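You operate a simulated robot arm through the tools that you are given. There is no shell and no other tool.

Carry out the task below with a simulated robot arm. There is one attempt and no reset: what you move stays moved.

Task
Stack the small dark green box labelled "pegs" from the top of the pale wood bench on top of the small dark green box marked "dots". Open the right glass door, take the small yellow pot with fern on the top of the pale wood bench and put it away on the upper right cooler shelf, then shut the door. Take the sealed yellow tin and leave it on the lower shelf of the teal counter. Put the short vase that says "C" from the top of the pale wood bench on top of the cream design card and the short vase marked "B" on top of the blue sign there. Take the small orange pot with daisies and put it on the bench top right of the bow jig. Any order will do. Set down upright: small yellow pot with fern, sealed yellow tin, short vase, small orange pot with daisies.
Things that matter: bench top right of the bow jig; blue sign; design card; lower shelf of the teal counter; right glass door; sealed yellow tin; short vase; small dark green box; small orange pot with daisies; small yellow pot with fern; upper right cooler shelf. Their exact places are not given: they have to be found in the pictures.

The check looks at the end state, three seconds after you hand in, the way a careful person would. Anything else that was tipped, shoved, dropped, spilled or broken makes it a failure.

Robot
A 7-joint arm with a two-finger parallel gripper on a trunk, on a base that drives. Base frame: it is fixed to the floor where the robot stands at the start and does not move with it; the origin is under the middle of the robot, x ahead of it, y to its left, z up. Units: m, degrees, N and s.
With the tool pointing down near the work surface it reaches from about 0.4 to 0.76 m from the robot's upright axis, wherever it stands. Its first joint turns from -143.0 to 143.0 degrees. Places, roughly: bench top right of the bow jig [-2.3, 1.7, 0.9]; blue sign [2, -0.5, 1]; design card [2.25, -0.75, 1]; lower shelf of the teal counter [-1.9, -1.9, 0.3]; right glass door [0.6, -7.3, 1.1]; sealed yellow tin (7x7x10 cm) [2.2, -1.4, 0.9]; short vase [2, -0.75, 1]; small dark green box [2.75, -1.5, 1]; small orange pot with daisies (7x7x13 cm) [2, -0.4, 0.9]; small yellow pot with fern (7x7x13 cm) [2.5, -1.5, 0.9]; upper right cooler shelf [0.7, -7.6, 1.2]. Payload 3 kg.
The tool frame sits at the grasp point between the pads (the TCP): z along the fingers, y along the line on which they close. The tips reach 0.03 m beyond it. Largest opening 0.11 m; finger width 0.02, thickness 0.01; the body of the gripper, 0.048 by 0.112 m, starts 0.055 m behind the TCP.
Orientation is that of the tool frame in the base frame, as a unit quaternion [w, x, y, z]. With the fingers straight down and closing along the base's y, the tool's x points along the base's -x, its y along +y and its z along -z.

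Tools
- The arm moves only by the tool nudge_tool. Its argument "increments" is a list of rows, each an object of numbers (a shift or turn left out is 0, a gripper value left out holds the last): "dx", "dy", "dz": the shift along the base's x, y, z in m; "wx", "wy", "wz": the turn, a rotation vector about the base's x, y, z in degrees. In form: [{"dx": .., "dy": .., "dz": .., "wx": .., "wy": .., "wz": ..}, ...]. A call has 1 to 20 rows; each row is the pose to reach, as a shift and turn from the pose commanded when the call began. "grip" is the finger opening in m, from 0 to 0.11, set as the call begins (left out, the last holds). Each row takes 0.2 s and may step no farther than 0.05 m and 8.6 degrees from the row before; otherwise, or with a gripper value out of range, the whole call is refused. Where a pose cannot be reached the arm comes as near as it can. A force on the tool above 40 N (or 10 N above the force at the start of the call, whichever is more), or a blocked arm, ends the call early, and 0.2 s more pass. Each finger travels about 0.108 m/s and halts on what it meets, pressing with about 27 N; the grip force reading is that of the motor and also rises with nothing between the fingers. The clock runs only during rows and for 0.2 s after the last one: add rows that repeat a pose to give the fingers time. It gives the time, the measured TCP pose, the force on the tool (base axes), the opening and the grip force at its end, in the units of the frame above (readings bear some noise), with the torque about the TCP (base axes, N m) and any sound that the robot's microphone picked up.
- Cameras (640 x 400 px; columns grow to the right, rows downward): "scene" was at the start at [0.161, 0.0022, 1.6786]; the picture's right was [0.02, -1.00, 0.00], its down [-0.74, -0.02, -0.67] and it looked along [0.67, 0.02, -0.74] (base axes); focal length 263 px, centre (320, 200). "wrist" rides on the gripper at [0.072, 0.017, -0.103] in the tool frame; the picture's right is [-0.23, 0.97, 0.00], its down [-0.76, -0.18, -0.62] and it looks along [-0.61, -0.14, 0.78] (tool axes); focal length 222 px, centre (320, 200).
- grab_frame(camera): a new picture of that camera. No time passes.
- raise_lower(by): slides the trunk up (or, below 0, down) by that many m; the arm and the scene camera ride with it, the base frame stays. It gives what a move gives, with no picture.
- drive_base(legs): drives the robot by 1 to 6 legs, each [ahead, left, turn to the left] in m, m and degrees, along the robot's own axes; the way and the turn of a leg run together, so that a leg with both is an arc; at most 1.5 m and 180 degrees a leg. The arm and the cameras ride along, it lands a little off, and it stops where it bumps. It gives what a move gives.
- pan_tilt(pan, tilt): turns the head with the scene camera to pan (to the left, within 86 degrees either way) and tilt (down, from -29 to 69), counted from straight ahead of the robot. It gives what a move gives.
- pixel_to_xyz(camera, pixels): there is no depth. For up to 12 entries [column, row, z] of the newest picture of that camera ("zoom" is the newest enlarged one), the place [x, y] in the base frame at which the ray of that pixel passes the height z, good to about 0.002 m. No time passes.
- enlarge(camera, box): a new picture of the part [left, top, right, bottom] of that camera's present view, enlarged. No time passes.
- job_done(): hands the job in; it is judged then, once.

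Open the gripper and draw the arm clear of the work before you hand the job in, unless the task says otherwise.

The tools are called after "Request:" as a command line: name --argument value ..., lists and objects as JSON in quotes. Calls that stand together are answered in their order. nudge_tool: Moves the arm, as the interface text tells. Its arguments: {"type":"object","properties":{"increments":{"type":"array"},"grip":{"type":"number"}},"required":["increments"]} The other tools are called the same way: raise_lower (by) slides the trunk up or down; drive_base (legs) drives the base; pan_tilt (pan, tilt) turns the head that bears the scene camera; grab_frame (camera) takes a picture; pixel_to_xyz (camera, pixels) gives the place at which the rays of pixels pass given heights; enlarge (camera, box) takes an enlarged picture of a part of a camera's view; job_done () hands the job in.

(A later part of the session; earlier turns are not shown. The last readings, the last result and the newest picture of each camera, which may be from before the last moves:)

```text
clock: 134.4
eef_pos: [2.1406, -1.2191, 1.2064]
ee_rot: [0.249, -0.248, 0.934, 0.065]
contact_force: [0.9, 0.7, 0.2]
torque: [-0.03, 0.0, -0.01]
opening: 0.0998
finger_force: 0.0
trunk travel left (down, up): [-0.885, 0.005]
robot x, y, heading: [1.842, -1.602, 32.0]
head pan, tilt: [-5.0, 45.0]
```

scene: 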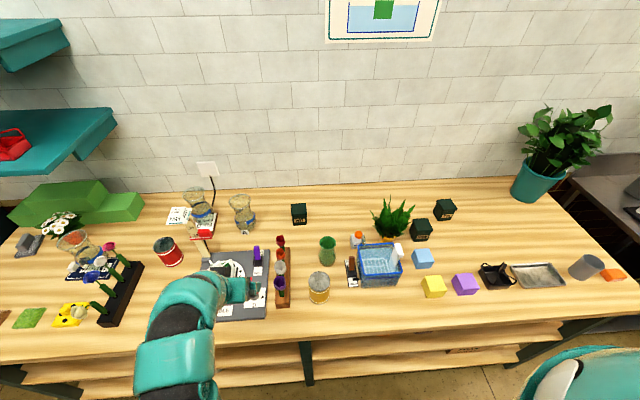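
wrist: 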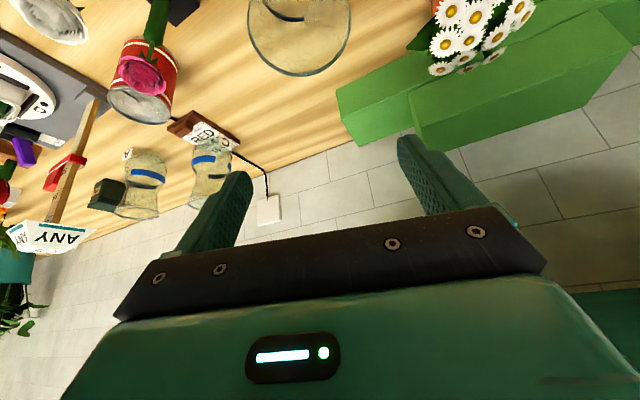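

Now over to PEGS: eight rows at constant height, then a wrist picture.

Request:
nudge_tool --increments '[{"dx": 0.0444, "dy": 0.005}, {"dx": 0.0888, "dy": 0.01}, {"dx": 0.1333, "dy": 0.015}, {"dx": 0.1777, "dy": 0.02}, {"dx": 0.2221, "dy": 0.025}, {"dx": 0.2665, "dy": 0.03}, {"dx": 0.311, "dy": 0.035}, {"dx": 0.3554, "dy": 0.0401}, {"dx": 0.3554, "dy": 0.0401}]' --grip 0.1

Request:
grab_frame --camera "wrist"

```text
clock: 136.4
eef_pos: [2.4918, -1.1826, 1.2083]
ee_rot: [0.251, -0.248, 0.933, 0.067]
contact_force: [0.6, 0.3, -0.2]
torque: [-0.04, -0.04, -0.02]
opening: 0.1001
finger_force: 0.1
trunk travel left (down, up): [-0.885, 0.005]
robot x, y, heading: [1.8354, -1.6094, 32.0]
head pan, tilt: [-5.0, 45.0]
```

```text
taken
```

wrist: 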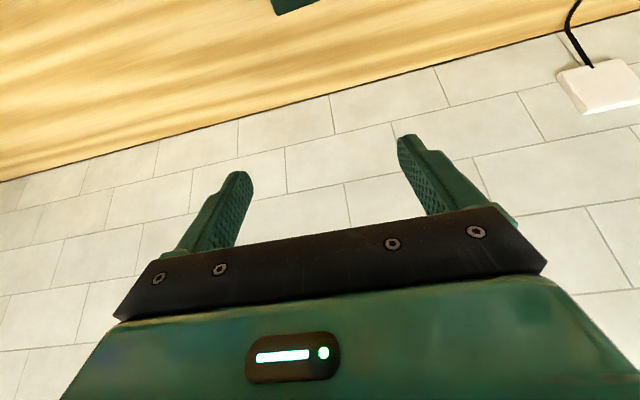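

The box just peeks in at the top (295,5). I descend to z≈1.07 for a better look.

Request:
nudge_tool --increments '[{"dz": -0.035}, {"dz": -0.07}, {"dz": -0.105}, {"dz": -0.138}, {"dz": -0.138}]'

Request:
grab_frame --camera "wrist"

Request:
grab_frame --camera "scene"

```text
clock: 137.6
eef_pos: [2.4931, -1.1811, 1.0713]
ee_rot: [0.251, -0.247, 0.934, 0.065]
contact_force: [-0.6, -0.8, -0.6]
torque: [0.0, 0.01, -0.02]
opening: 0.1002
finger_force: 0.1
trunk travel left (down, up): [-0.885, 0.005]
robot x, y, heading: [1.8375, -1.6069, 32.0]
head pan, tilt: [-5.0, 45.0]
```

```text
taken
```

wrist: 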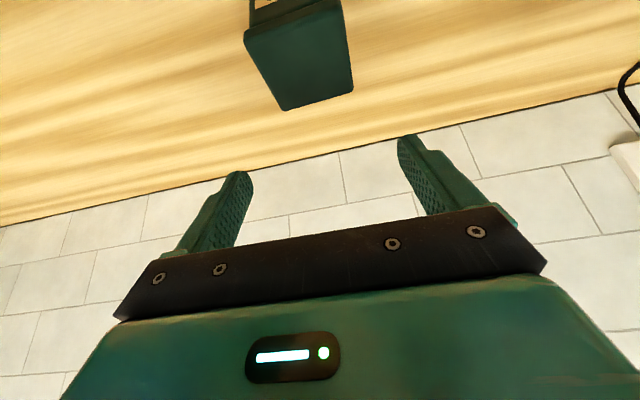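

```text
taken
```

scene: 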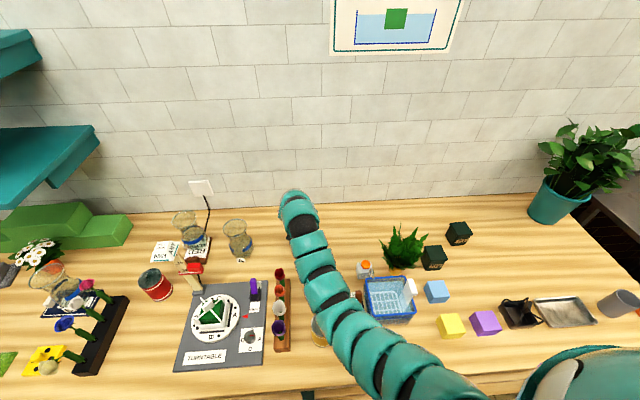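

The lid is visible. I query its corners at z 0.97 for alignment.

Request:
pixel_to_xyz --camera "wrist" --pixels '[[283, 110, 0.97], [353, 92, 0.97], [245, 30, 0.97], [340, 3, 0.97]]'

Request:
enlarge --camera "wrist" --box '[220, 0, 380, 120]'

```text
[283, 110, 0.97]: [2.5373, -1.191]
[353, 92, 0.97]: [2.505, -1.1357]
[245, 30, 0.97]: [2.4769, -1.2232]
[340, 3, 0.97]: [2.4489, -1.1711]
```

```text
3.33 times, centred on (300, 60) of wrist
```

zoom: 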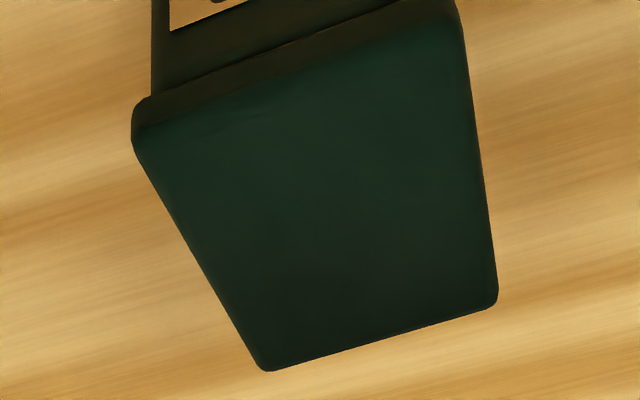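

The lid centre (2.492,-1.180) is right under the tool. I descend to z 0.942 and close.

Request:
nudge_tool --increments '[{"dz": -0.035}, {"dz": -0.07}, {"dz": -0.1}, {"dz": -0.12}, {"dz": -0.129}, {"dz": -0.129}]'

Request:
nudge_tool --increments '[{"dz": 0}, {"dz": 0}, {"dz": 0}, {"dz": 0}]' --grip 0.03

Request:
grab_frame --camera "wrist"

```text
clock: 139.0
eef_pos: [2.4942, -1.1827, 0.9403]
ee_rot: [0.252, -0.248, 0.933, 0.066]
contact_force: [-0.7, -0.2, -0.2]
torque: [-0.04, 0.04, 0.02]
opening: 0.0999
finger_force: 0.0
trunk travel left (down, up): [-0.885, 0.005]
robot x, y, heading: [1.8387, -1.6056, 31.9]
head pan, tilt: [-5.0, 45.0]
```

```text
clock: 140.0
eef_pos: [2.4937, -1.1816, 0.94]
ee_rot: [0.251, -0.248, 0.933, 0.066]
contact_force: [-0.7, 0.8, 0.4]
torque: [0.09, 0.02, 0.02]
opening: 0.0635
finger_force: 27.2
trunk travel left (down, up): [-0.885, 0.005]
robot x, y, heading: [1.8434, -1.6077, 31.8]
head pan, tilt: [-5.0, 45.0]
```

```text
taken
```

wrist: 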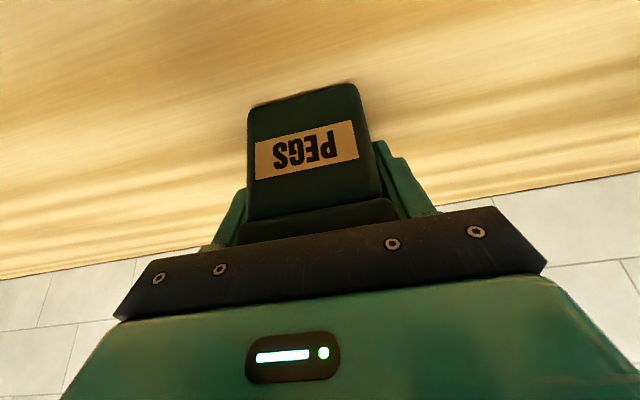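

PEGS is gripped at 0.0635 m. I lift 6 cm and check it comes along whole.

Request:
nudge_tool --increments '[{"dz": 0.02}, {"dz": 0.04}, {"dz": 0.06}, {"dz": 0.06}]'

Request:
grab_frame --camera "wrist"

```text
clock: 141.0
eef_pos: [2.4942, -1.1814, 1.0009]
ee_rot: [0.25, -0.248, 0.934, 0.066]
contact_force: [0.9, 0.3, -0.5]
torque: [-0.01, -0.01, -0.01]
opening: 0.0633
finger_force: 27.0
trunk travel left (down, up): [-0.885, 0.005]
robot x, y, heading: [1.8389, -1.6109, 32.0]
head pan, tilt: [-5.0, 45.0]
```

```text
taken
```

wrist: 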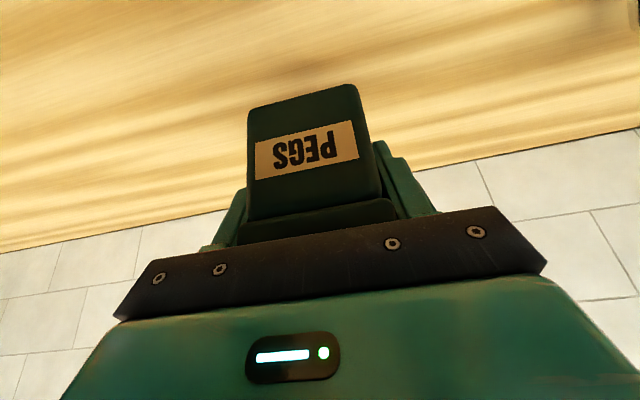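

PEGS is lifted whole. I raise to z≈1.2, draw back, then shift right along the bench to DOTS.

Request:
nudge_tool --increments '[{"dz": 0.04}, {"dz": 0.08}, {"dz": 0.12}, {"dz": 0.16}, {"dz": 0.2}, {"dz": 0.2, "dx": -0.038, "dy": -0.024}, {"dz": 0.2, "dx": -0.076, "dy": -0.048}, {"dz": 0.2, "dx": -0.114, "dy": -0.071}, {"dz": 0.2, "dx": -0.153, "dy": -0.095}, {"dz": 0.2, "dx": -0.19, "dy": -0.119}]'

Request:
drive_base --legs '[[0, -0.3, 0], [0, -0.3, 0]]'

Request:
grab_frame --camera "wrist"

Request:
grab_frame --camera "scene"

```text
clock: 143.2
eef_pos: [2.3028, -1.3022, 1.2008]
ee_rot: [0.251, -0.247, 0.934, 0.066]
contact_force: [0.1, -0.6, -1.6]
torque: [0.04, 0.01, 0.01]
opening: 0.0633
finger_force: 26.7
trunk travel left (down, up): [-0.885, 0.005]
robot x, y, heading: [1.8395, -1.603, 31.9]
head pan, tilt: [-5.0, 45.0]
```

```text
clock: 146.9
eef_pos: [2.6229, -1.8145, 1.2014]
ee_rot: [0.251, -0.249, 0.933, 0.067]
contact_force: [-0.4, 0.3, -1.5]
torque: [-0.01, 0.0, 0.04]
opening: 0.0633
finger_force: 27.2
trunk travel left (down, up): [-0.885, 0.005]
robot x, y, heading: [2.1605, -2.1214, 31.8]
head pan, tilt: [-5.0, 45.0]
```

```text
taken
```

wrist: 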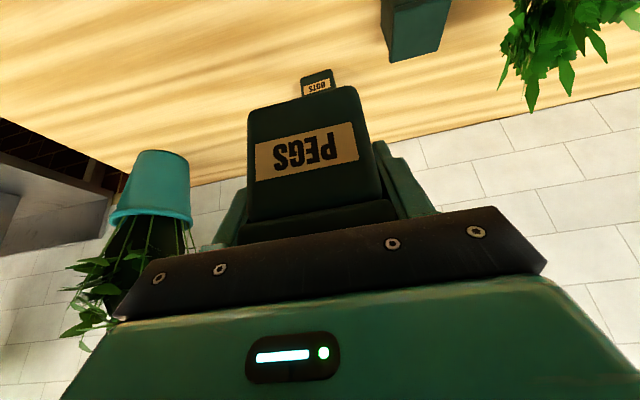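

```text
taken
```

scene: 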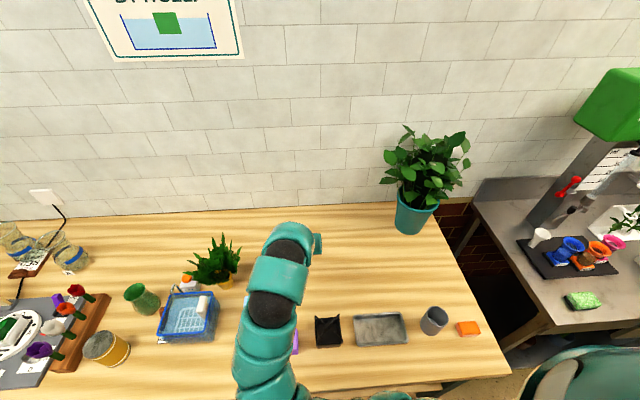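

DOTS shows in the wrist view just beyond PEGS at (316,82). I enlarge it to refine its position.

Request:
enlarge --camera "wrist" --box '[270, 50, 366, 110]'

```text
6.67 times, centred on (318, 80) of wrist
```

zoom: 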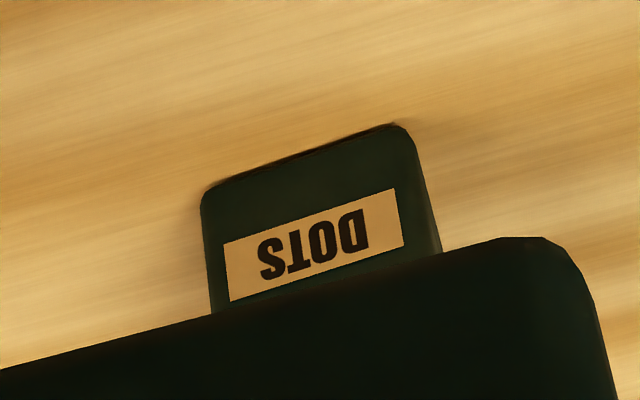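

Request:
pixel_to_xyz --camera "zoom" --pixels '[[202, 192, 0.9], [404, 124, 0.9], [208, 185, 0.9], [395, 126, 0.9]]'

```text
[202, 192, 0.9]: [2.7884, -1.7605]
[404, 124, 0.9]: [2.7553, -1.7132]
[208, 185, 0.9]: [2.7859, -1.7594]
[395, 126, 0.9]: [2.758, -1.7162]
```

DOTS centre ≈(2.797,-1.721), turned about 5° relative to PEGS. I move PEGS above it with a 5.5° yaw.

Request:
nudge_tool --increments '[{"dx": 0.035, "dy": 0.0187, "wz": 1.4}, {"dx": 0.07, "dy": 0.0374, "wz": 2.8}, {"dx": 0.105, "dy": 0.056, "wz": 4.2}, {"dx": 0.14, "dy": 0.0748, "wz": 5.5}, {"dx": 0.174, "dy": 0.0935, "wz": 5.5}, {"dx": 0.174, "dy": 0.0935, "wz": 5.5}]'

Request:
nudge_tool --increments '[{"dz": -0.035}, {"dz": -0.07}, {"dz": -0.105}, {"dz": -0.135}, {"dz": -0.135}]'

Request:
grab_frame --camera "wrist"

Request:
grab_frame --camera "scene"

```text
clock: 148.3
eef_pos: [2.7961, -1.7197, 1.203]
ee_rot: [0.249, -0.293, 0.92, 0.078]
contact_force: [-0.1, -0.6, -0.3]
torque: [-0.01, -0.01, -0.05]
opening: 0.0631
finger_force: 26.8
trunk travel left (down, up): [-0.885, 0.005]
robot x, y, heading: [2.1561, -2.1185, 31.9]
head pan, tilt: [-5.0, 45.0]
```

```text
clock: 149.5
eef_pos: [2.7972, -1.7193, 1.0669]
ee_rot: [0.248, -0.292, 0.92, 0.078]
contact_force: [0.2, 0.0, -1.0]
torque: [0.02, 0.02, 0.01]
opening: 0.0632
finger_force: 26.6
trunk travel left (down, up): [-0.885, 0.005]
robot x, y, heading: [2.1562, -2.1186, 31.8]
head pan, tilt: [-5.0, 45.0]
```

```text
taken
```

wrist: 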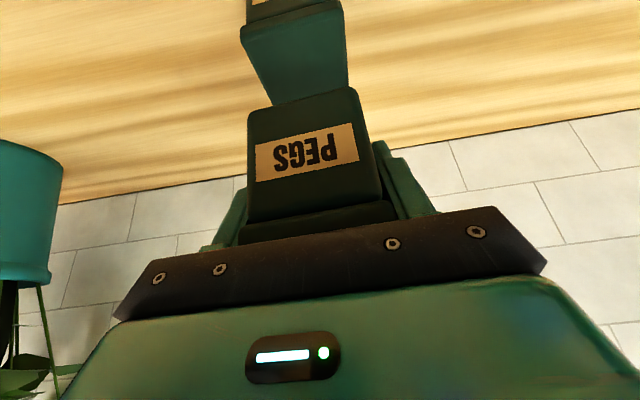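

```text
taken
```

scene: 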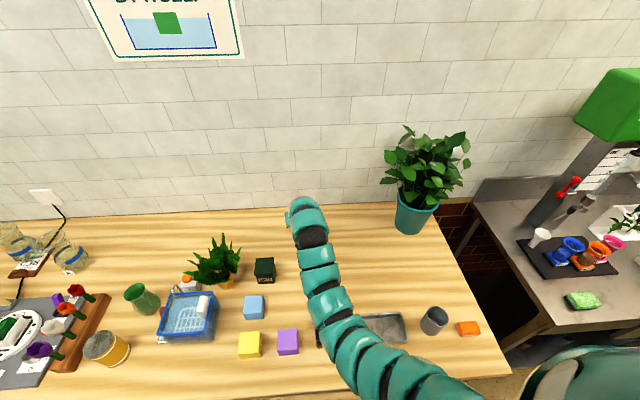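

DOTS' lid appears in the wrist view at almost exactly the place PEGS' lid did before grasping, so the alignment is within millimetres. I lower to contact.

Request:
nudge_tool --increments '[{"dz": -0.015}, {"dz": -0.03}, {"dz": -0.04}, {"dz": -0.047}, {"dz": -0.05}]'

Request:
nudge_tool --increments '[{"dz": -0.003}, {"dz": -0.005}]'

```text
clock: 150.7
eef_pos: [2.7974, -1.7201, 1.018]
ee_rot: [0.25, -0.292, 0.92, 0.078]
contact_force: [0.9, 0.1, 9.7]
torque: [0.08, 0.45, 0.0]
opening: 0.0634
finger_force: 26.8
trunk travel left (down, up): [-0.885, 0.005]
robot x, y, heading: [2.1586, -2.1199, 31.9]
head pan, tilt: [-5.0, 45.0]
```

```text
clock: 151.3
eef_pos: [2.7967, -1.7206, 1.0126]
ee_rot: [0.249, -0.293, 0.92, 0.079]
contact_force: [2.6, -1.4, 21.9]
torque: [-0.08, 0.32, -0.03]
opening: 0.0633
finger_force: 26.7
trunk travel left (down, up): [-0.885, 0.005]
robot x, y, heading: [2.1582, -2.117, 31.8]
head pan, tilt: [-5.0, 45.0]
```

PEGS has landed on DOTS (force +22 N). I ease up 3 mm and open.

Request:
nudge_tool --increments '[{"dz": 0.003}, {"dz": 0.003}]'

Request:
nudge_tool --increments '[{"dz": 0}, {"dz": 0}, {"dz": 0}]' --grip 0.1

Request:
nudge_tool --increments '[{"dz": 0.02}, {"dz": 0.05}, {"dz": 0.09}, {"dz": 0.13}, {"dz": 0.17}]'

Request:
nudge_tool --increments '[{"dx": -0.04, "dy": -0.026}, {"dx": -0.08, "dy": -0.052}, {"dx": -0.12, "dy": -0.078}, {"dx": -0.16, "dy": -0.104}, {"dx": -0.2, "dy": -0.13}]'

Request:
grab_frame --camera "wrist"

Request:
grab_frame --camera "scene"

```text
clock: 151.9
eef_pos: [2.796, -1.7213, 1.0129]
ee_rot: [0.247, -0.292, 0.921, 0.077]
contact_force: [2.4, 0.1, 9.9]
torque: [0.23, -0.08, -0.06]
opening: 0.0632
finger_force: 26.8
trunk travel left (down, up): [-0.885, 0.005]
robot x, y, heading: [2.1566, -2.1178, 32.0]
head pan, tilt: [-5.0, 45.0]
```

```text
clock: 152.7
eef_pos: [2.7972, -1.72, 1.0134]
ee_rot: [0.247, -0.293, 0.92, 0.078]
contact_force: [0.2, -0.1, 0.2]
torque: [-0.01, -0.03, 0.0]
opening: 0.1001
finger_force: 0.1
trunk travel left (down, up): [-0.885, 0.005]
robot x, y, heading: [2.1612, -2.1197, 32.1]
head pan, tilt: [-5.0, 45.0]
```

```text
clock: 153.9
eef_pos: [2.7966, -1.7227, 1.1836]
ee_rot: [0.247, -0.292, 0.921, 0.077]
contact_force: [-0.2, 0.7, 0.9]
torque: [0.02, 0.01, 0.0]
opening: 0.1001
finger_force: 0.0
trunk travel left (down, up): [-0.885, 0.005]
robot x, y, heading: [2.1557, -2.1186, 31.9]
head pan, tilt: [-5.0, 45.0]
```

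```text
clock: 155.1
eef_pos: [2.6155, -1.8375, 1.184]
ee_rot: [0.247, -0.294, 0.92, 0.078]
contact_force: [-0.8, -0.2, 0.3]
torque: [0.02, 0.01, 0.01]
opening: 0.0999
finger_force: 0.0
out of reach, approached as far as the arm can: row 5
trunk travel left (down, up): [-0.885, 0.005]
robot x, y, heading: [2.1607, -2.1167, 31.9]
head pan, tilt: [-5.0, 45.0]
```

```text
taken
```

wrist: 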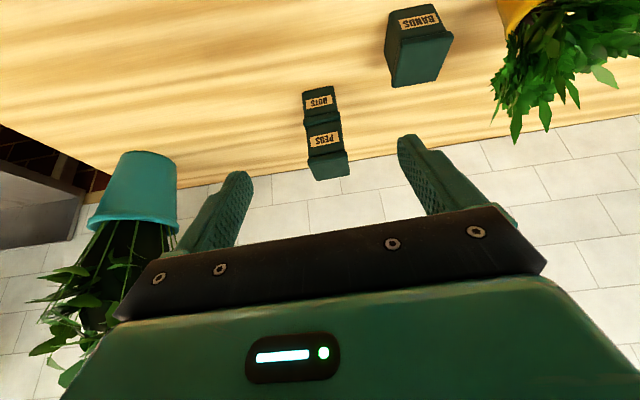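

```text
taken
```

scene: 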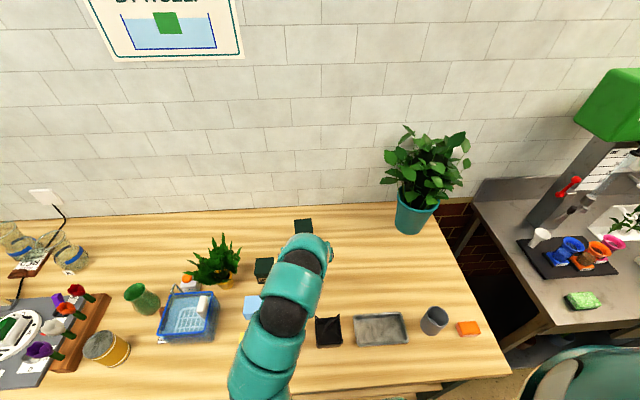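

PEGS sits squarely on DOTS. Next I survey the way to the cooler and the teal counter: I back off from the bench and look along the aisle.

Request:
drive_base --legs '[[-0.35, 0, 0], [0, 0, -90]]'

Request:
pan_tilt --pan -30 --tilt 18

Request:
grab_frame --camera "scene"

```text
clock: 161.2
eef_pos: [2.1437, -2.763, 1.1849]
ee_rot: [0.229, 0.446, 0.857, -0.12]
contact_force: [0.2, 0.2, -0.3]
torque: [-0.01, 0.05, -0.01]
opening: 0.1
finger_force: 0.1
trunk travel left (down, up): [-0.885, 0.005]
robot x, y, heading: [1.8619, -2.307, -58.4]
head pan, tilt: [-5.0, 45.0]
```

```text
clock: 162.1
eef_pos: [2.1427, -2.7639, 1.1843]
ee_rot: [0.229, 0.446, 0.857, -0.121]
contact_force: [-0.3, 0.1, -0.6]
torque: [0.0, 0.01, 0.02]
opening: 0.1
finger_force: 0.0
trunk travel left (down, up): [-0.885, 0.005]
robot x, y, heading: [1.863, -2.3051, -58.3]
head pan, tilt: [-30.0, 18.0]
```

```text
taken
```

scene: 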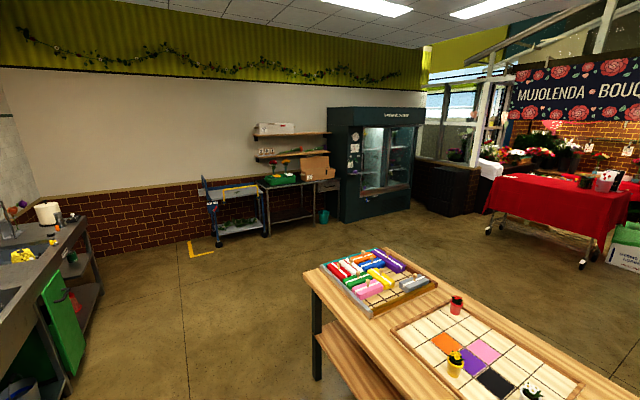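

The cooler is at (375,165) in the far corner. I enlarge it and map the table's corner and the floor in front of the cooler.

Request:
enlarge --camera "scene" --box '[310, 95, 450, 235]'

Request:
pixel_to_xyz --camera "scene" --pixels '[[305, 273, 0.9], [372, 250, 0.9], [342, 222, 0], [411, 210, 0], [316, 380, 0], [268, 235, 0], [420, 212, 0]]'

```text
2.86 times, centred on (380, 165) of scene
```

zoom: 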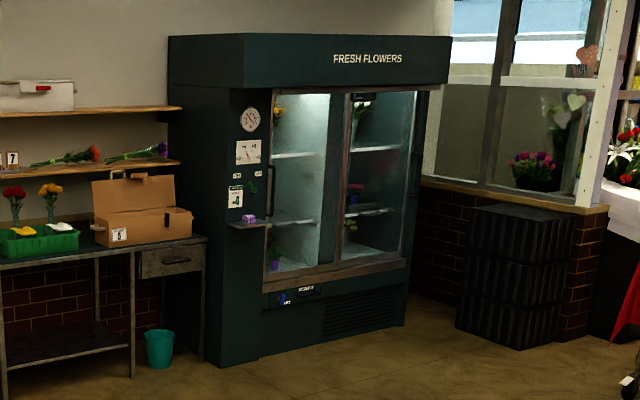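

```text
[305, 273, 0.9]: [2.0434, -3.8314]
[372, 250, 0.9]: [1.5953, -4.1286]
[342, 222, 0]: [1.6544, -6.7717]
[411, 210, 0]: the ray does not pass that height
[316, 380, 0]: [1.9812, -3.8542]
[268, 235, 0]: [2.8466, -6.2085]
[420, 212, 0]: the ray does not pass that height
```

The table's far end is at about u 3.12 and the cooler front near u 5.35, right door near n −4.4. I drive along the aisle past the table end, then sideways toward the cooler.

Request:
drive_base --legs '[[1.0, 0, 0], [1.0, 0, 0], [0, -1.5, 0], [0, -1.3, 0]]'

Request:
pan_tilt --pan -20 --tilt 20

Request:
grab_frame --camera "scene"

```text
clock: 185.1
eef_pos: [0.8525, -5.9522, 1.1847]
ee_rot: [0.231, 0.438, 0.861, -0.118]
contact_force: [0.4, 0.7, 0.3]
torque: [0.01, -0.01, 0.01]
opening: 0.1001
finger_force: 0.1
trunk travel left (down, up): [-0.885, 0.005]
robot x, y, heading: [0.5654, -5.4988, -57.0]
head pan, tilt: [-30.0, 18.0]
```

```text
clock: 185.8
eef_pos: [0.8546, -5.9517, 1.1845]
ee_rot: [0.231, 0.437, 0.861, -0.118]
contact_force: [0.3, -0.2, 0.1]
torque: [-0.02, 0.03, -0.01]
opening: 0.1002
finger_force: 0.0
trunk travel left (down, up): [-0.885, 0.005]
robot x, y, heading: [0.5637, -5.4979, -57.1]
head pan, tilt: [-20.0, 20.0]
```

```text
taken
```

scene: 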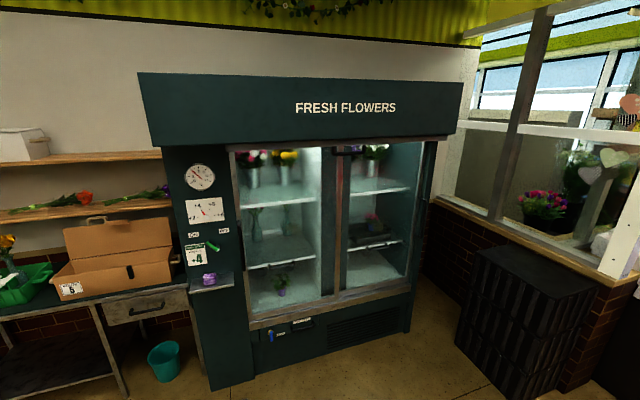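

I enlarge the doors to understand how the right one opens.

Request:
enlarge --camera "scene" --box '[300, 125, 450, 310]'

Request:
enlarge --camera "scene" --box '[215, 130, 365, 330]'

```text
2.16 times, centred on (375, 218) of scene
```

zoom: 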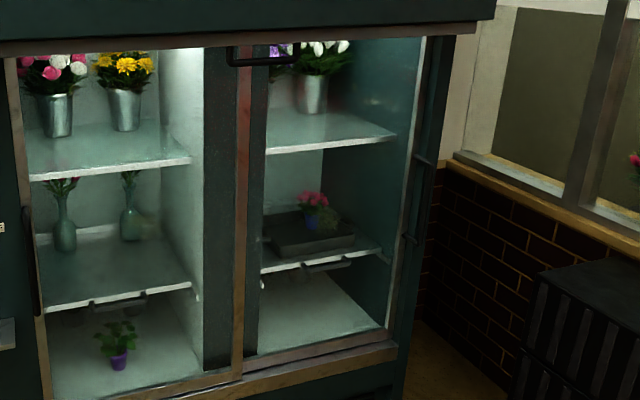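

```text
2.00 times, centred on (290, 230) of scene
```

zoom: 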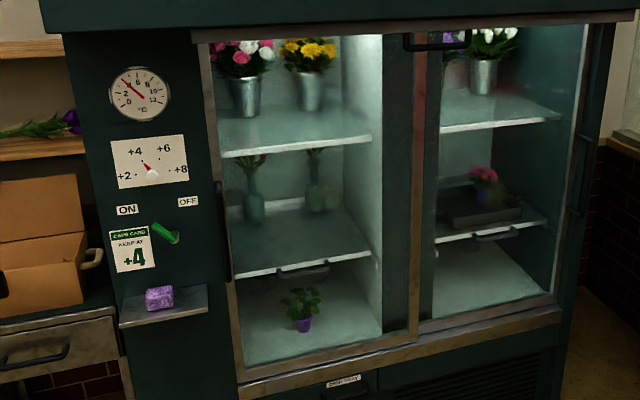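

It looks like a pair of sliding doors in a double track, with vertical handles at the outer edges. I measure the cooler's base line and get a closer, squarer view.

Request:
pixel_to_xyz --camera "scene" --pixels '[[255, 378, 0], [409, 331, 0], [205, 392, 0], [460, 340, 0], [575, 390, 0]]'

Request:
drive_base --legs '[[0, -0.55, 0]]'

Request:
pan_tilt --pan 0 --tilt 25

Request:
grab_frame --camera "scene"

```text
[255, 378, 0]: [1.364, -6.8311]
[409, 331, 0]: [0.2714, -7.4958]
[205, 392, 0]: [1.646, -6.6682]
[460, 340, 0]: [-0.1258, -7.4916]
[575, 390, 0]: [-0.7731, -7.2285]
```

```text
clock: 189.0
eef_pos: [0.3839, -6.2529, 1.1843]
ee_rot: [0.23, 0.44, 0.86, -0.118]
contact_force: [-0.7, -0.3, 0.2]
torque: [0.0, -0.04, 0.01]
opening: 0.1
finger_force: 0.0
trunk travel left (down, up): [-0.885, 0.005]
robot x, y, heading: [0.0986, -5.795, -57.5]
head pan, tilt: [-20.0, 20.0]
```

```text
clock: 189.9
eef_pos: [0.3857, -6.2524, 1.1837]
ee_rot: [0.23, 0.44, 0.86, -0.118]
contact_force: [0.5, -0.1, -0.6]
torque: [-0.02, 0.04, -0.02]
opening: 0.1
finger_force: 0.1
trunk travel left (down, up): [-0.885, 0.005]
robot x, y, heading: [0.0943, -5.7943, -57.7]
head pan, tilt: [0.0, 25.0]
```

```text
taken
```

scene: 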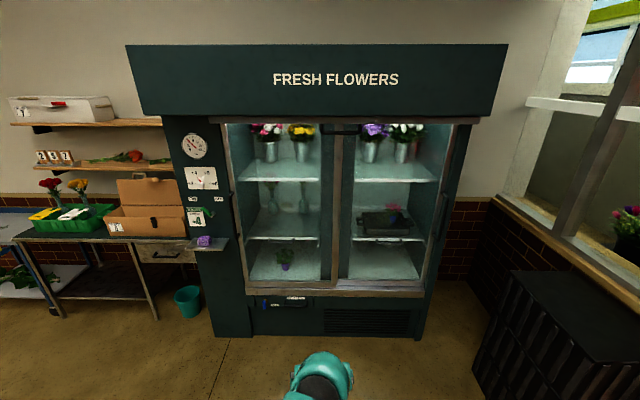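

A square view. I enlarge the right door in detail.

Request:
enlarge --camera "scene" --box '[310, 105, 490, 305]'

Request:
enlarge --camera "scene" --box '[400, 150, 480, 300]'

```text
2.00 times, centred on (400, 205) of scene
```

zoom: 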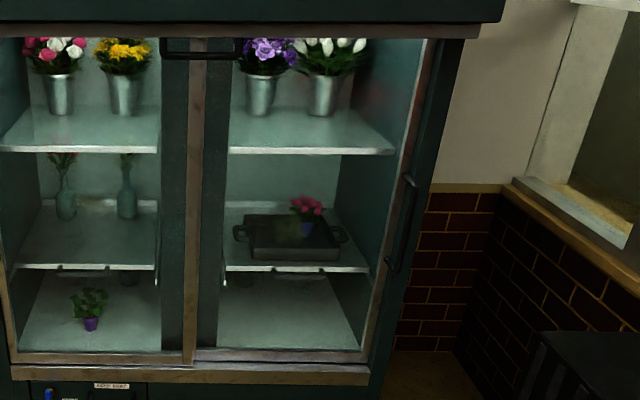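

```text
2.67 times, centred on (440, 225) of scene
```

zoom: 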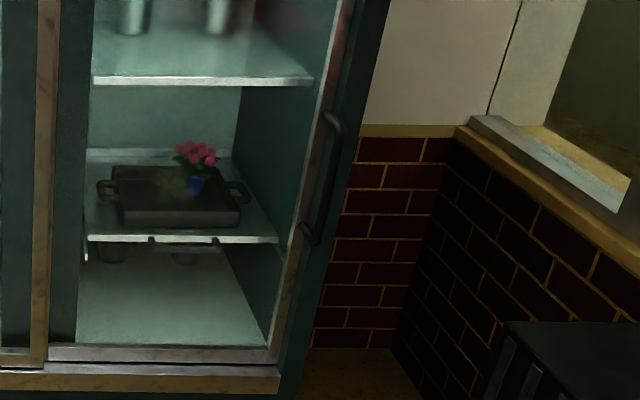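

I zoom into the bottom track and the top centre to tell which door is in front.

Request:
enlarge --camera "scene" --box '[300, 260, 400, 305]'

Request:
enlarge --camera "scene" --box '[300, 110, 400, 155]'

Request:
enlarge --camera "scene" --box '[415, 180, 475, 260]'

```text
6.40 times, centred on (350, 282) of scene
```

zoom: 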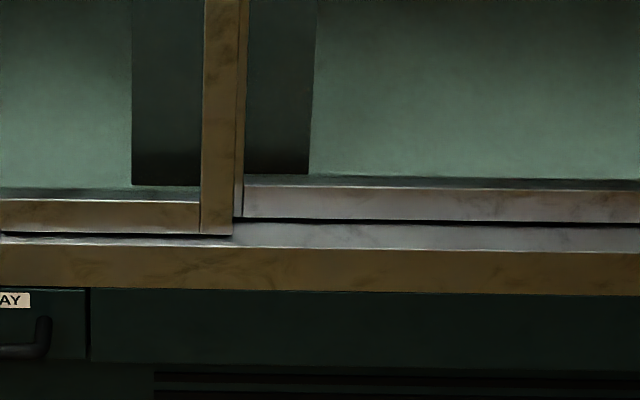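

```text
6.40 times, centred on (350, 132) of scene
```

zoom: 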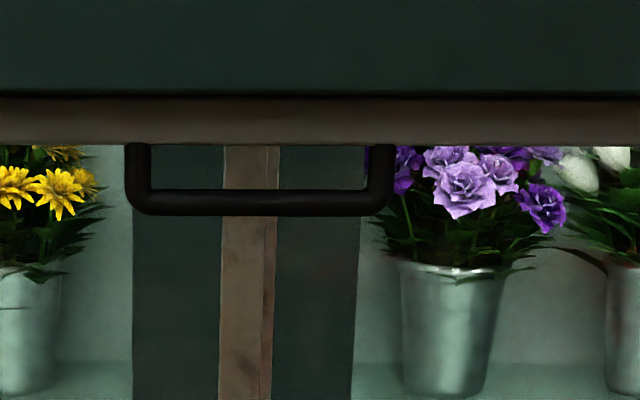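

```text
5.00 times, centred on (445, 220) of scene
```

zoom: 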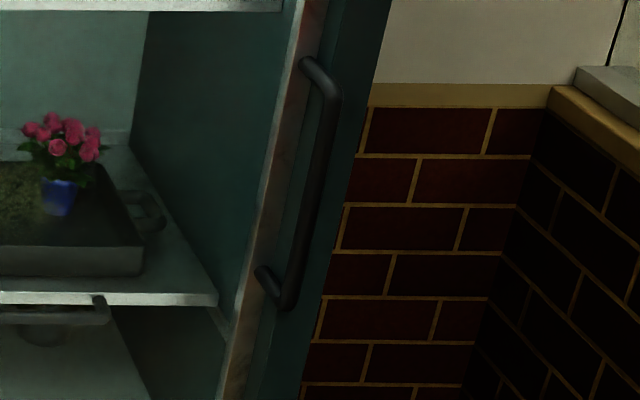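

The left door runs in the front track and the right door in the rear track, so the right door slides left by its vertical handle. I measure the handle and the crates on the right to plan my stance.

Request:
grab_frame --camera "scene"

Request:
pixel_to_xyz --camera "scene" --pixels '[[448, 200, 1.15], [444, 218, 1.03], [439, 238, 0.9], [472, 372, 0], [425, 338, 0], [255, 335, 0], [470, 284, 0], [523, 270, 0.7]]'

```text
taken
```

scene: 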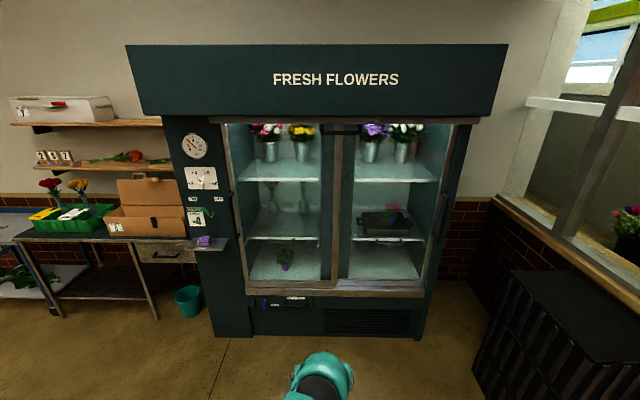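

```text
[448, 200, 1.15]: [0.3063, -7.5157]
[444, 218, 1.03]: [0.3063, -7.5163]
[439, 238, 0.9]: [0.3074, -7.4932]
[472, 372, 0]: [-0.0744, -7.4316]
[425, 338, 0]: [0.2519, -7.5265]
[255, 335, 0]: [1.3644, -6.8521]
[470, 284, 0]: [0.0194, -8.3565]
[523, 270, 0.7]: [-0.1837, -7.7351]
```

The handle is near (0.31,-7.51), z≈0.9–1.15; crates begin ~0.26 m further right. I move right 0.6 m and forward 0.45 m and triangulate from there.

Request:
drive_base --legs '[[0, -0.6, 0], [0.45, 0, -1]]'

Request:
grab_frame --camera "scene"

Request:
enlarge --camera "scene" --box '[270, 130, 430, 270]'

```text
clock: 193.3
eef_pos: [-0.1101, -6.4989, 1.1835]
ee_rot: [0.23, 0.448, 0.855, -0.122]
contact_force: [0.1, 1.1, 0.8]
torque: [0.0, -0.04, 0.01]
opening: 0.0998
finger_force: 0.0
trunk travel left (down, up): [-0.885, 0.005]
robot x, y, heading: [-0.3827, -6.0406, -58.9]
head pan, tilt: [0.0, 25.0]
stopped in leg 1: the robot was blocked; the commanded pose is now the measured one
```

```text
taken
```

scene: 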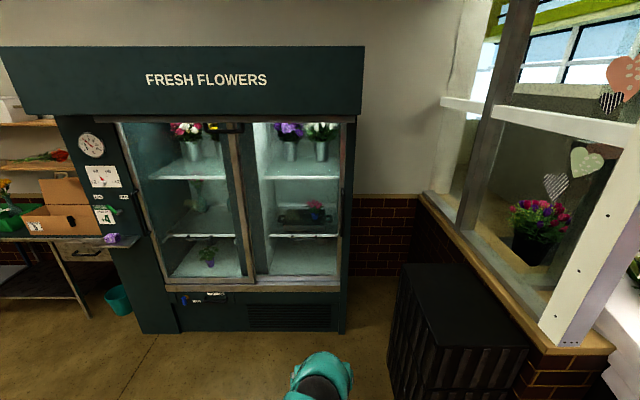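

```text
2.86 times, centred on (350, 200) of scene
```

zoom: 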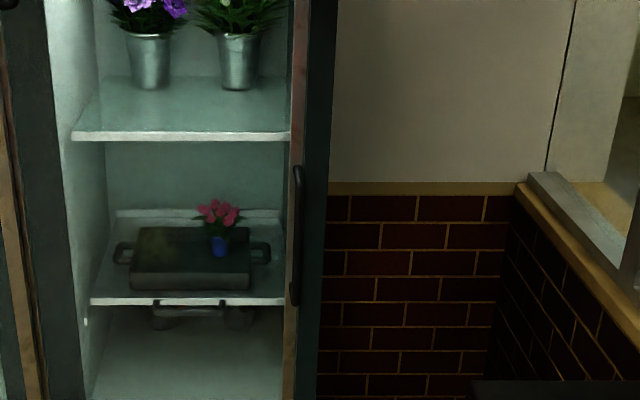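

The base touched the low wall on the right and stopped. I move 6 cm back left to clear it, check the crates' corner, then go forward.

Request:
pixel_to_xyz --camera "scene" --pixels '[[388, 372, 0], [346, 334, 0], [405, 264, 0.75], [142, 332, 0], [354, 200, 1.1], [353, 218, 1.03], [352, 235, 0.95]]'

Request:
drive_base --legs '[[0, 0.06, 0], [0.4, 0, 0]]'

Request:
grab_frame --camera "scene"

```text
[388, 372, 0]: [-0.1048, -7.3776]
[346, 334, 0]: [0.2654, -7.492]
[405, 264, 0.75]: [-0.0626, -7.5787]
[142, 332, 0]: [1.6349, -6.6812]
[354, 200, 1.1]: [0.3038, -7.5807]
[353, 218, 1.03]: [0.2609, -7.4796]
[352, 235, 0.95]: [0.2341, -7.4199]
```

```text
clock: 196.4
eef_pos: [0.1594, -6.8087, 1.184]
ee_rot: [0.229, 0.445, 0.857, -0.12]
contact_force: [-0.1, -0.2, -0.8]
torque: [0.01, 0.0, -0.01]
opening: 0.0999
finger_force: 0.1
trunk travel left (down, up): [-0.885, 0.005]
robot x, y, heading: [-0.1198, -6.3483, -58.3]
head pan, tilt: [0.0, 25.0]
```

```text
taken
```

scene: 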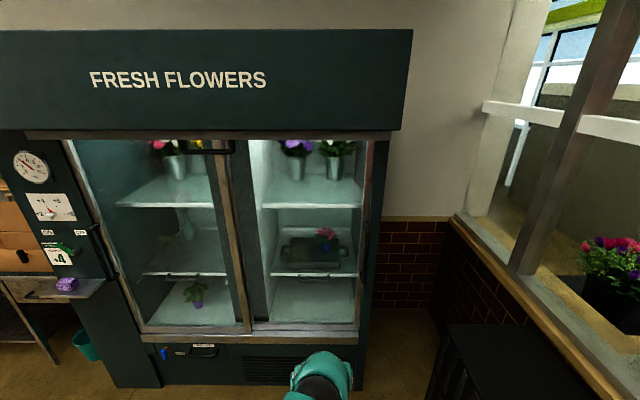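

Closer now. I enlarge the handle and the right shelf.

Request:
enlarge --camera "scene" --box '[330, 130, 410, 330]'

Request:
enlarge --camera "scene" --box '[240, 130, 380, 230]'

```text
2.00 times, centred on (370, 230) of scene
```

zoom: 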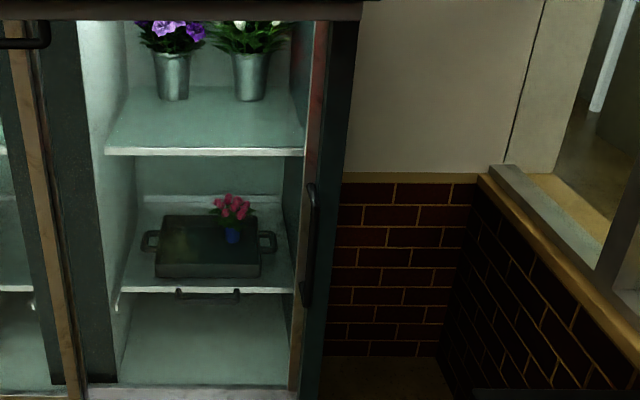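

```text
4.00 times, centred on (310, 180) of scene
```

zoom: 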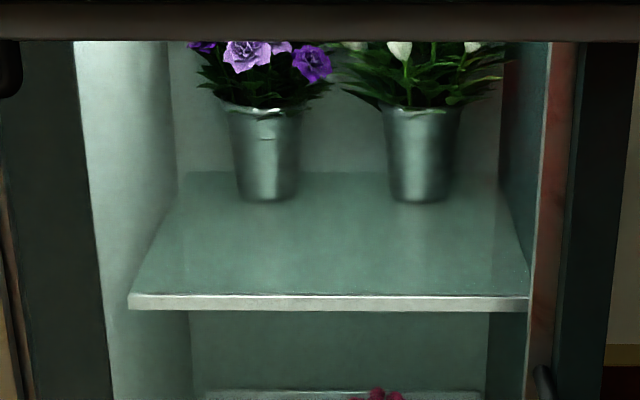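

I query the handle from this second position to triangulate its distance.

Request:
pixel_to_xyz --camera "scene" --pixels '[[366, 222.5, 1.15], [364.5, 252, 1.03], [363, 282.5, 0.9], [342, 254, 1.2], [274, 254, 1.2], [305, 333, 0.7], [365, 345, 0.65]]'

```text
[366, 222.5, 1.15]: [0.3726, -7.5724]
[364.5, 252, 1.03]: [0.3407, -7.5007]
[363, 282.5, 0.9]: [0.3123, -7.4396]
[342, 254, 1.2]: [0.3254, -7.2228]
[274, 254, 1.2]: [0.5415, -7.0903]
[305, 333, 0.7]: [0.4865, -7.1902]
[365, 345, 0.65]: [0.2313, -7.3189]
```

Triangulated: the handle bar is at about (0.295,-7.378), z 0.95–1.26. I pitch the tool to 10° below horizontal, at z≈1.11, shifted right to line up with the bar, still well in front of it.

Request:
nudge_tool --increments '[{"dx": -0.0164, "dy": -0.0235, "dz": -0.01, "wx": -6.09, "wy": -3.76}, {"dx": -0.0327, "dy": -0.0471, "dz": -0.02, "wx": -12.2, "wy": -7.5}, {"dx": -0.0491, "dy": -0.0706, "dz": -0.03, "wx": -18.3, "wy": -11.3}, {"dx": -0.0655, "dy": -0.0942, "dz": -0.04, "wx": -24.3, "wy": -15}, {"dx": -0.0819, "dy": -0.1177, "dz": -0.05, "wx": -30.4, "wy": -18.8}, {"dx": -0.0982, "dy": -0.1413, "dz": -0.06, "wx": -36.5, "wy": -22.5}, {"dx": -0.1146, "dy": -0.1648, "dz": -0.07, "wx": -42.6, "wy": -26.3}]' --grip 0.06

Request:
grab_frame --camera "wrist"

Request:
grab_frame --camera "scene"

```text
clock: 198.0
eef_pos: [0.0441, -6.9739, 1.1145]
ee_rot: [0.558, 0.348, 0.682, -0.318]
contact_force: [-0.3, 0.2, 0.9]
torque: [0.08, 0.01, -0.03]
opening: 0.06
finger_force: 0.1
out of reach, approached as far as the arm can: row 1, 2, 3, 4, 5
trunk travel left (down, up): [-0.885, 0.005]
robot x, y, heading: [-0.122, -6.3463, -58.2]
head pan, tilt: [0.0, 25.0]
```

```text
taken
```

wrist: 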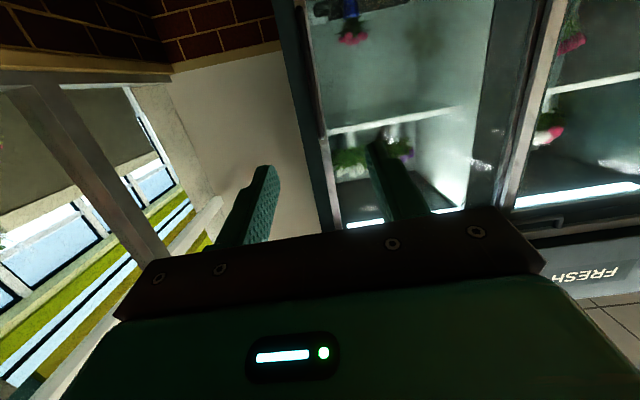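

```text
taken
```

scene: 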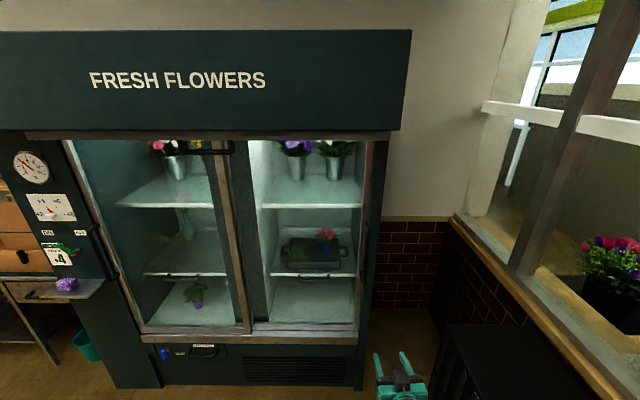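

The tool points horizontally at the cooler's right edge. I enlarge the wrist view around the right stile to find the handle.

Request:
enlarge --camera "wrist" --box '[240, 0, 400, 240]'

```text
1.67 times, centred on (320, 120) of wrist
```

zoom: 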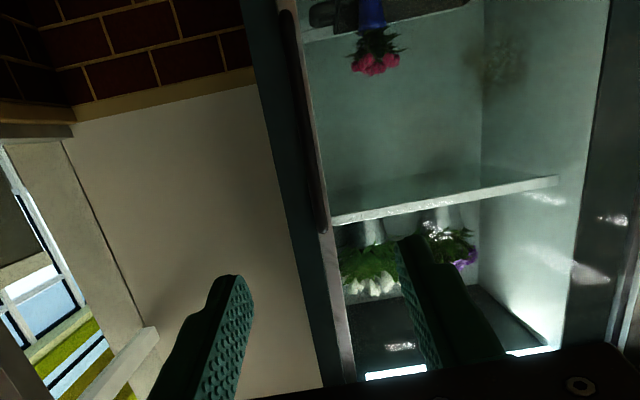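

The handle bar appears at about (311,72), nearly on the tool axis and ≈0.47 m ahead. I drive forward 0.3 m and re-check.

Request:
drive_base --legs '[[0.15, 0, 0], [0.14, 0, 0]]'

Request:
grab_frame --camera "wrist"

Request:
grab_frame --camera "scene"

```text
clock: 200.2
eef_pos: [0.1981, -7.2197, 1.1144]
ee_rot: [0.558, 0.348, 0.683, -0.318]
contact_force: [1.1, -0.8, 0.6]
torque: [-0.04, 0.01, 0.05]
opening: 0.06
finger_force: 0.1
trunk travel left (down, up): [-0.885, 0.005]
robot x, y, heading: [0.0305, -6.5942, -58.1]
head pan, tilt: [0.0, 25.0]
```

```text
taken
```

wrist: 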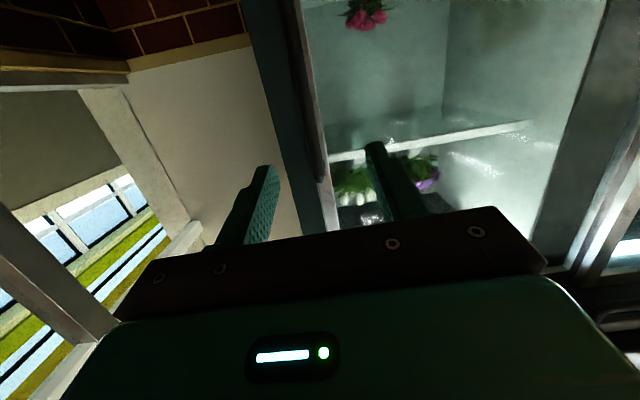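

```text
taken
```

scene: 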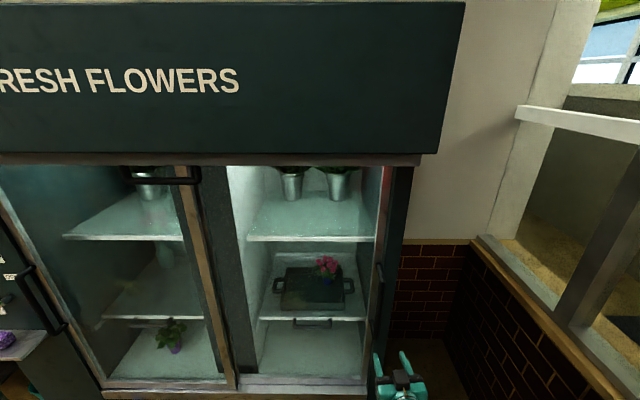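

I enlarge both views around the handle and gripper.

Request:
enlarge --camera "scene" --box '[345, 240, 445, 400]'

Request:
enlarge --camera "wrist" --box '[230, 0, 390, 250]'

```text
2.50 times, centred on (395, 320) of scene
```

zoom: 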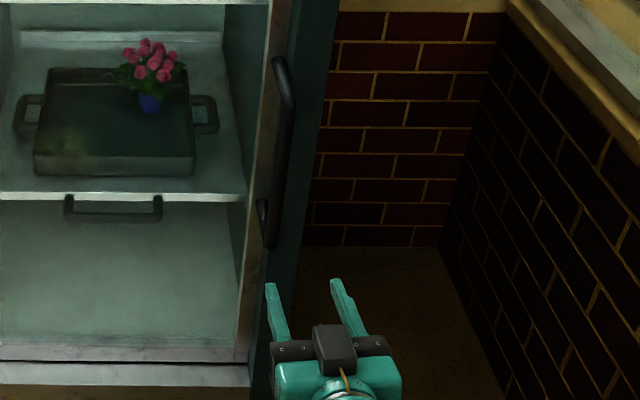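

```text
1.60 times, centred on (310, 125) of wrist
```

zoom: 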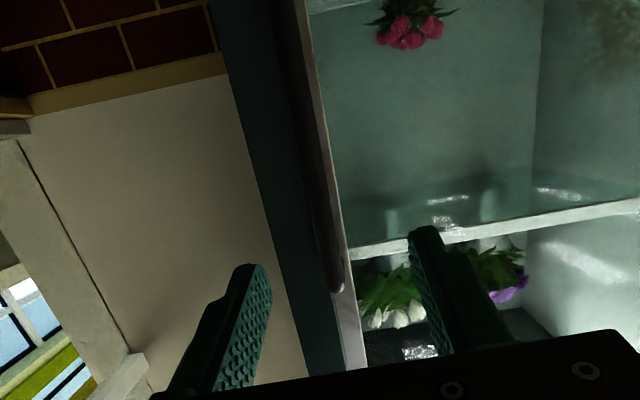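

The bar lies between the fingers' lines, ~1 cm right of centre and ≈0.19 m ahead. I advance 0.135 m with a 1 cm shift right and −2° yaw.

Request:
nudge_tool --increments '[{"dx": 0.0154, "dy": -0.0302, "wz": -0.5}, {"dx": 0.0307, "dy": -0.0603, "wz": -1}, {"dx": 0.046, "dy": -0.0905, "wz": -1.5}, {"dx": 0.0614, "dy": -0.1206, "wz": -2}, {"dx": 0.0614, "dy": -0.1206, "wz": -2}]'

Request:
enlarge --camera "wrist" --box '[230, 0, 390, 250]'

Request:
enlarge --camera "scene" --box '[345, 240, 445, 400]'

```text
clock: 201.4
eef_pos: [0.2581, -7.3391, 1.115]
ee_rot: [0.552, 0.36, 0.676, -0.329]
contact_force: [-0.2, 0.5, 0.4]
torque: [0.02, 0.02, -0.01]
opening: 0.0599
finger_force: 0.0
trunk travel left (down, up): [-0.885, 0.005]
robot x, y, heading: [0.0299, -6.5953, -58.3]
head pan, tilt: [0.0, 25.0]
```

```text
1.60 times, centred on (310, 125) of wrist
```

zoom: 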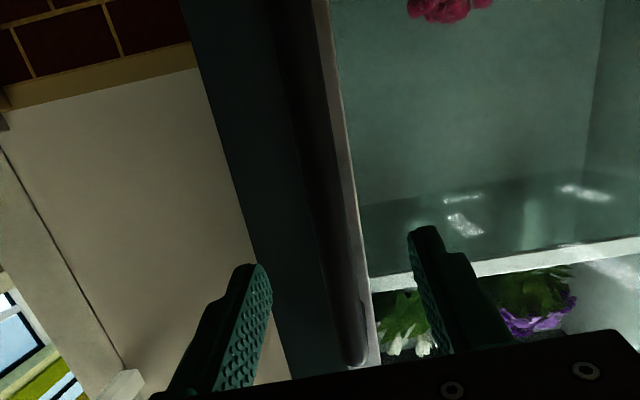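

```text
2.50 times, centred on (395, 320) of scene
```

zoom: 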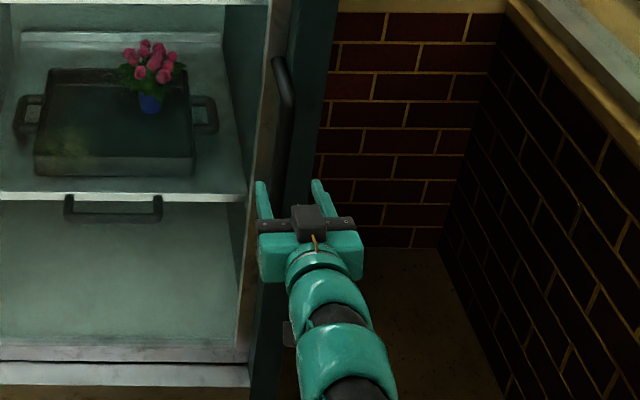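

The bar runs between the fingers; tips are ~2–4 cm short of it. I advance 4.5 cm more.

Request:
nudge_tool --increments '[{"dx": 0.008, "dy": -0.0128}, {"dx": 0.0155, "dy": -0.0257}, {"dx": 0.0233, "dy": -0.0385}, {"dx": 0.0233, "dy": -0.0385}]'

Request:
enlarge --camera "wrist" --box '[230, 0, 390, 250]'

Request:
enlarge --camera "scene" --box '[360, 250, 440, 350]'

```text
clock: 202.4
eef_pos: [0.283, -7.3775, 1.1152]
ee_rot: [0.554, 0.359, 0.676, -0.328]
contact_force: [-0.4, -0.4, -1.0]
torque: [0.0, 0.0, 0.0]
opening: 0.0603
finger_force: 0.1
trunk travel left (down, up): [-0.885, 0.005]
robot x, y, heading: [0.0284, -6.5924, -58.0]
head pan, tilt: [0.0, 25.0]
```

```text
1.60 times, centred on (310, 125) of wrist
```

zoom: 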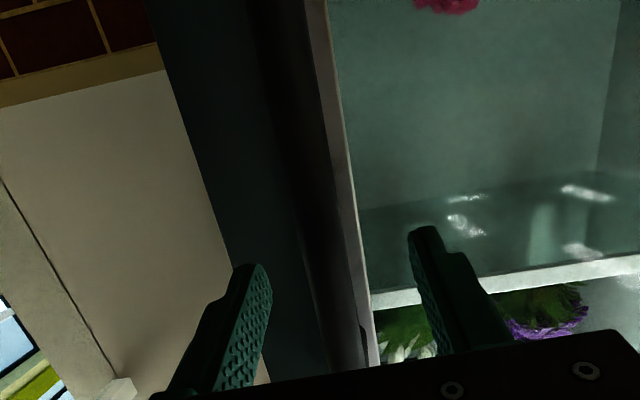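

```text
4.00 times, centred on (400, 300) of scene
```

zoom: 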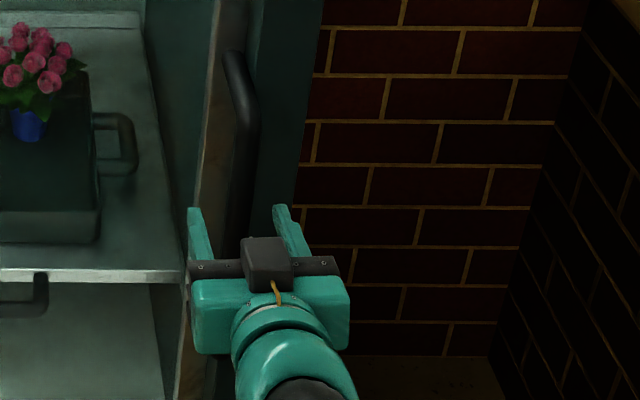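

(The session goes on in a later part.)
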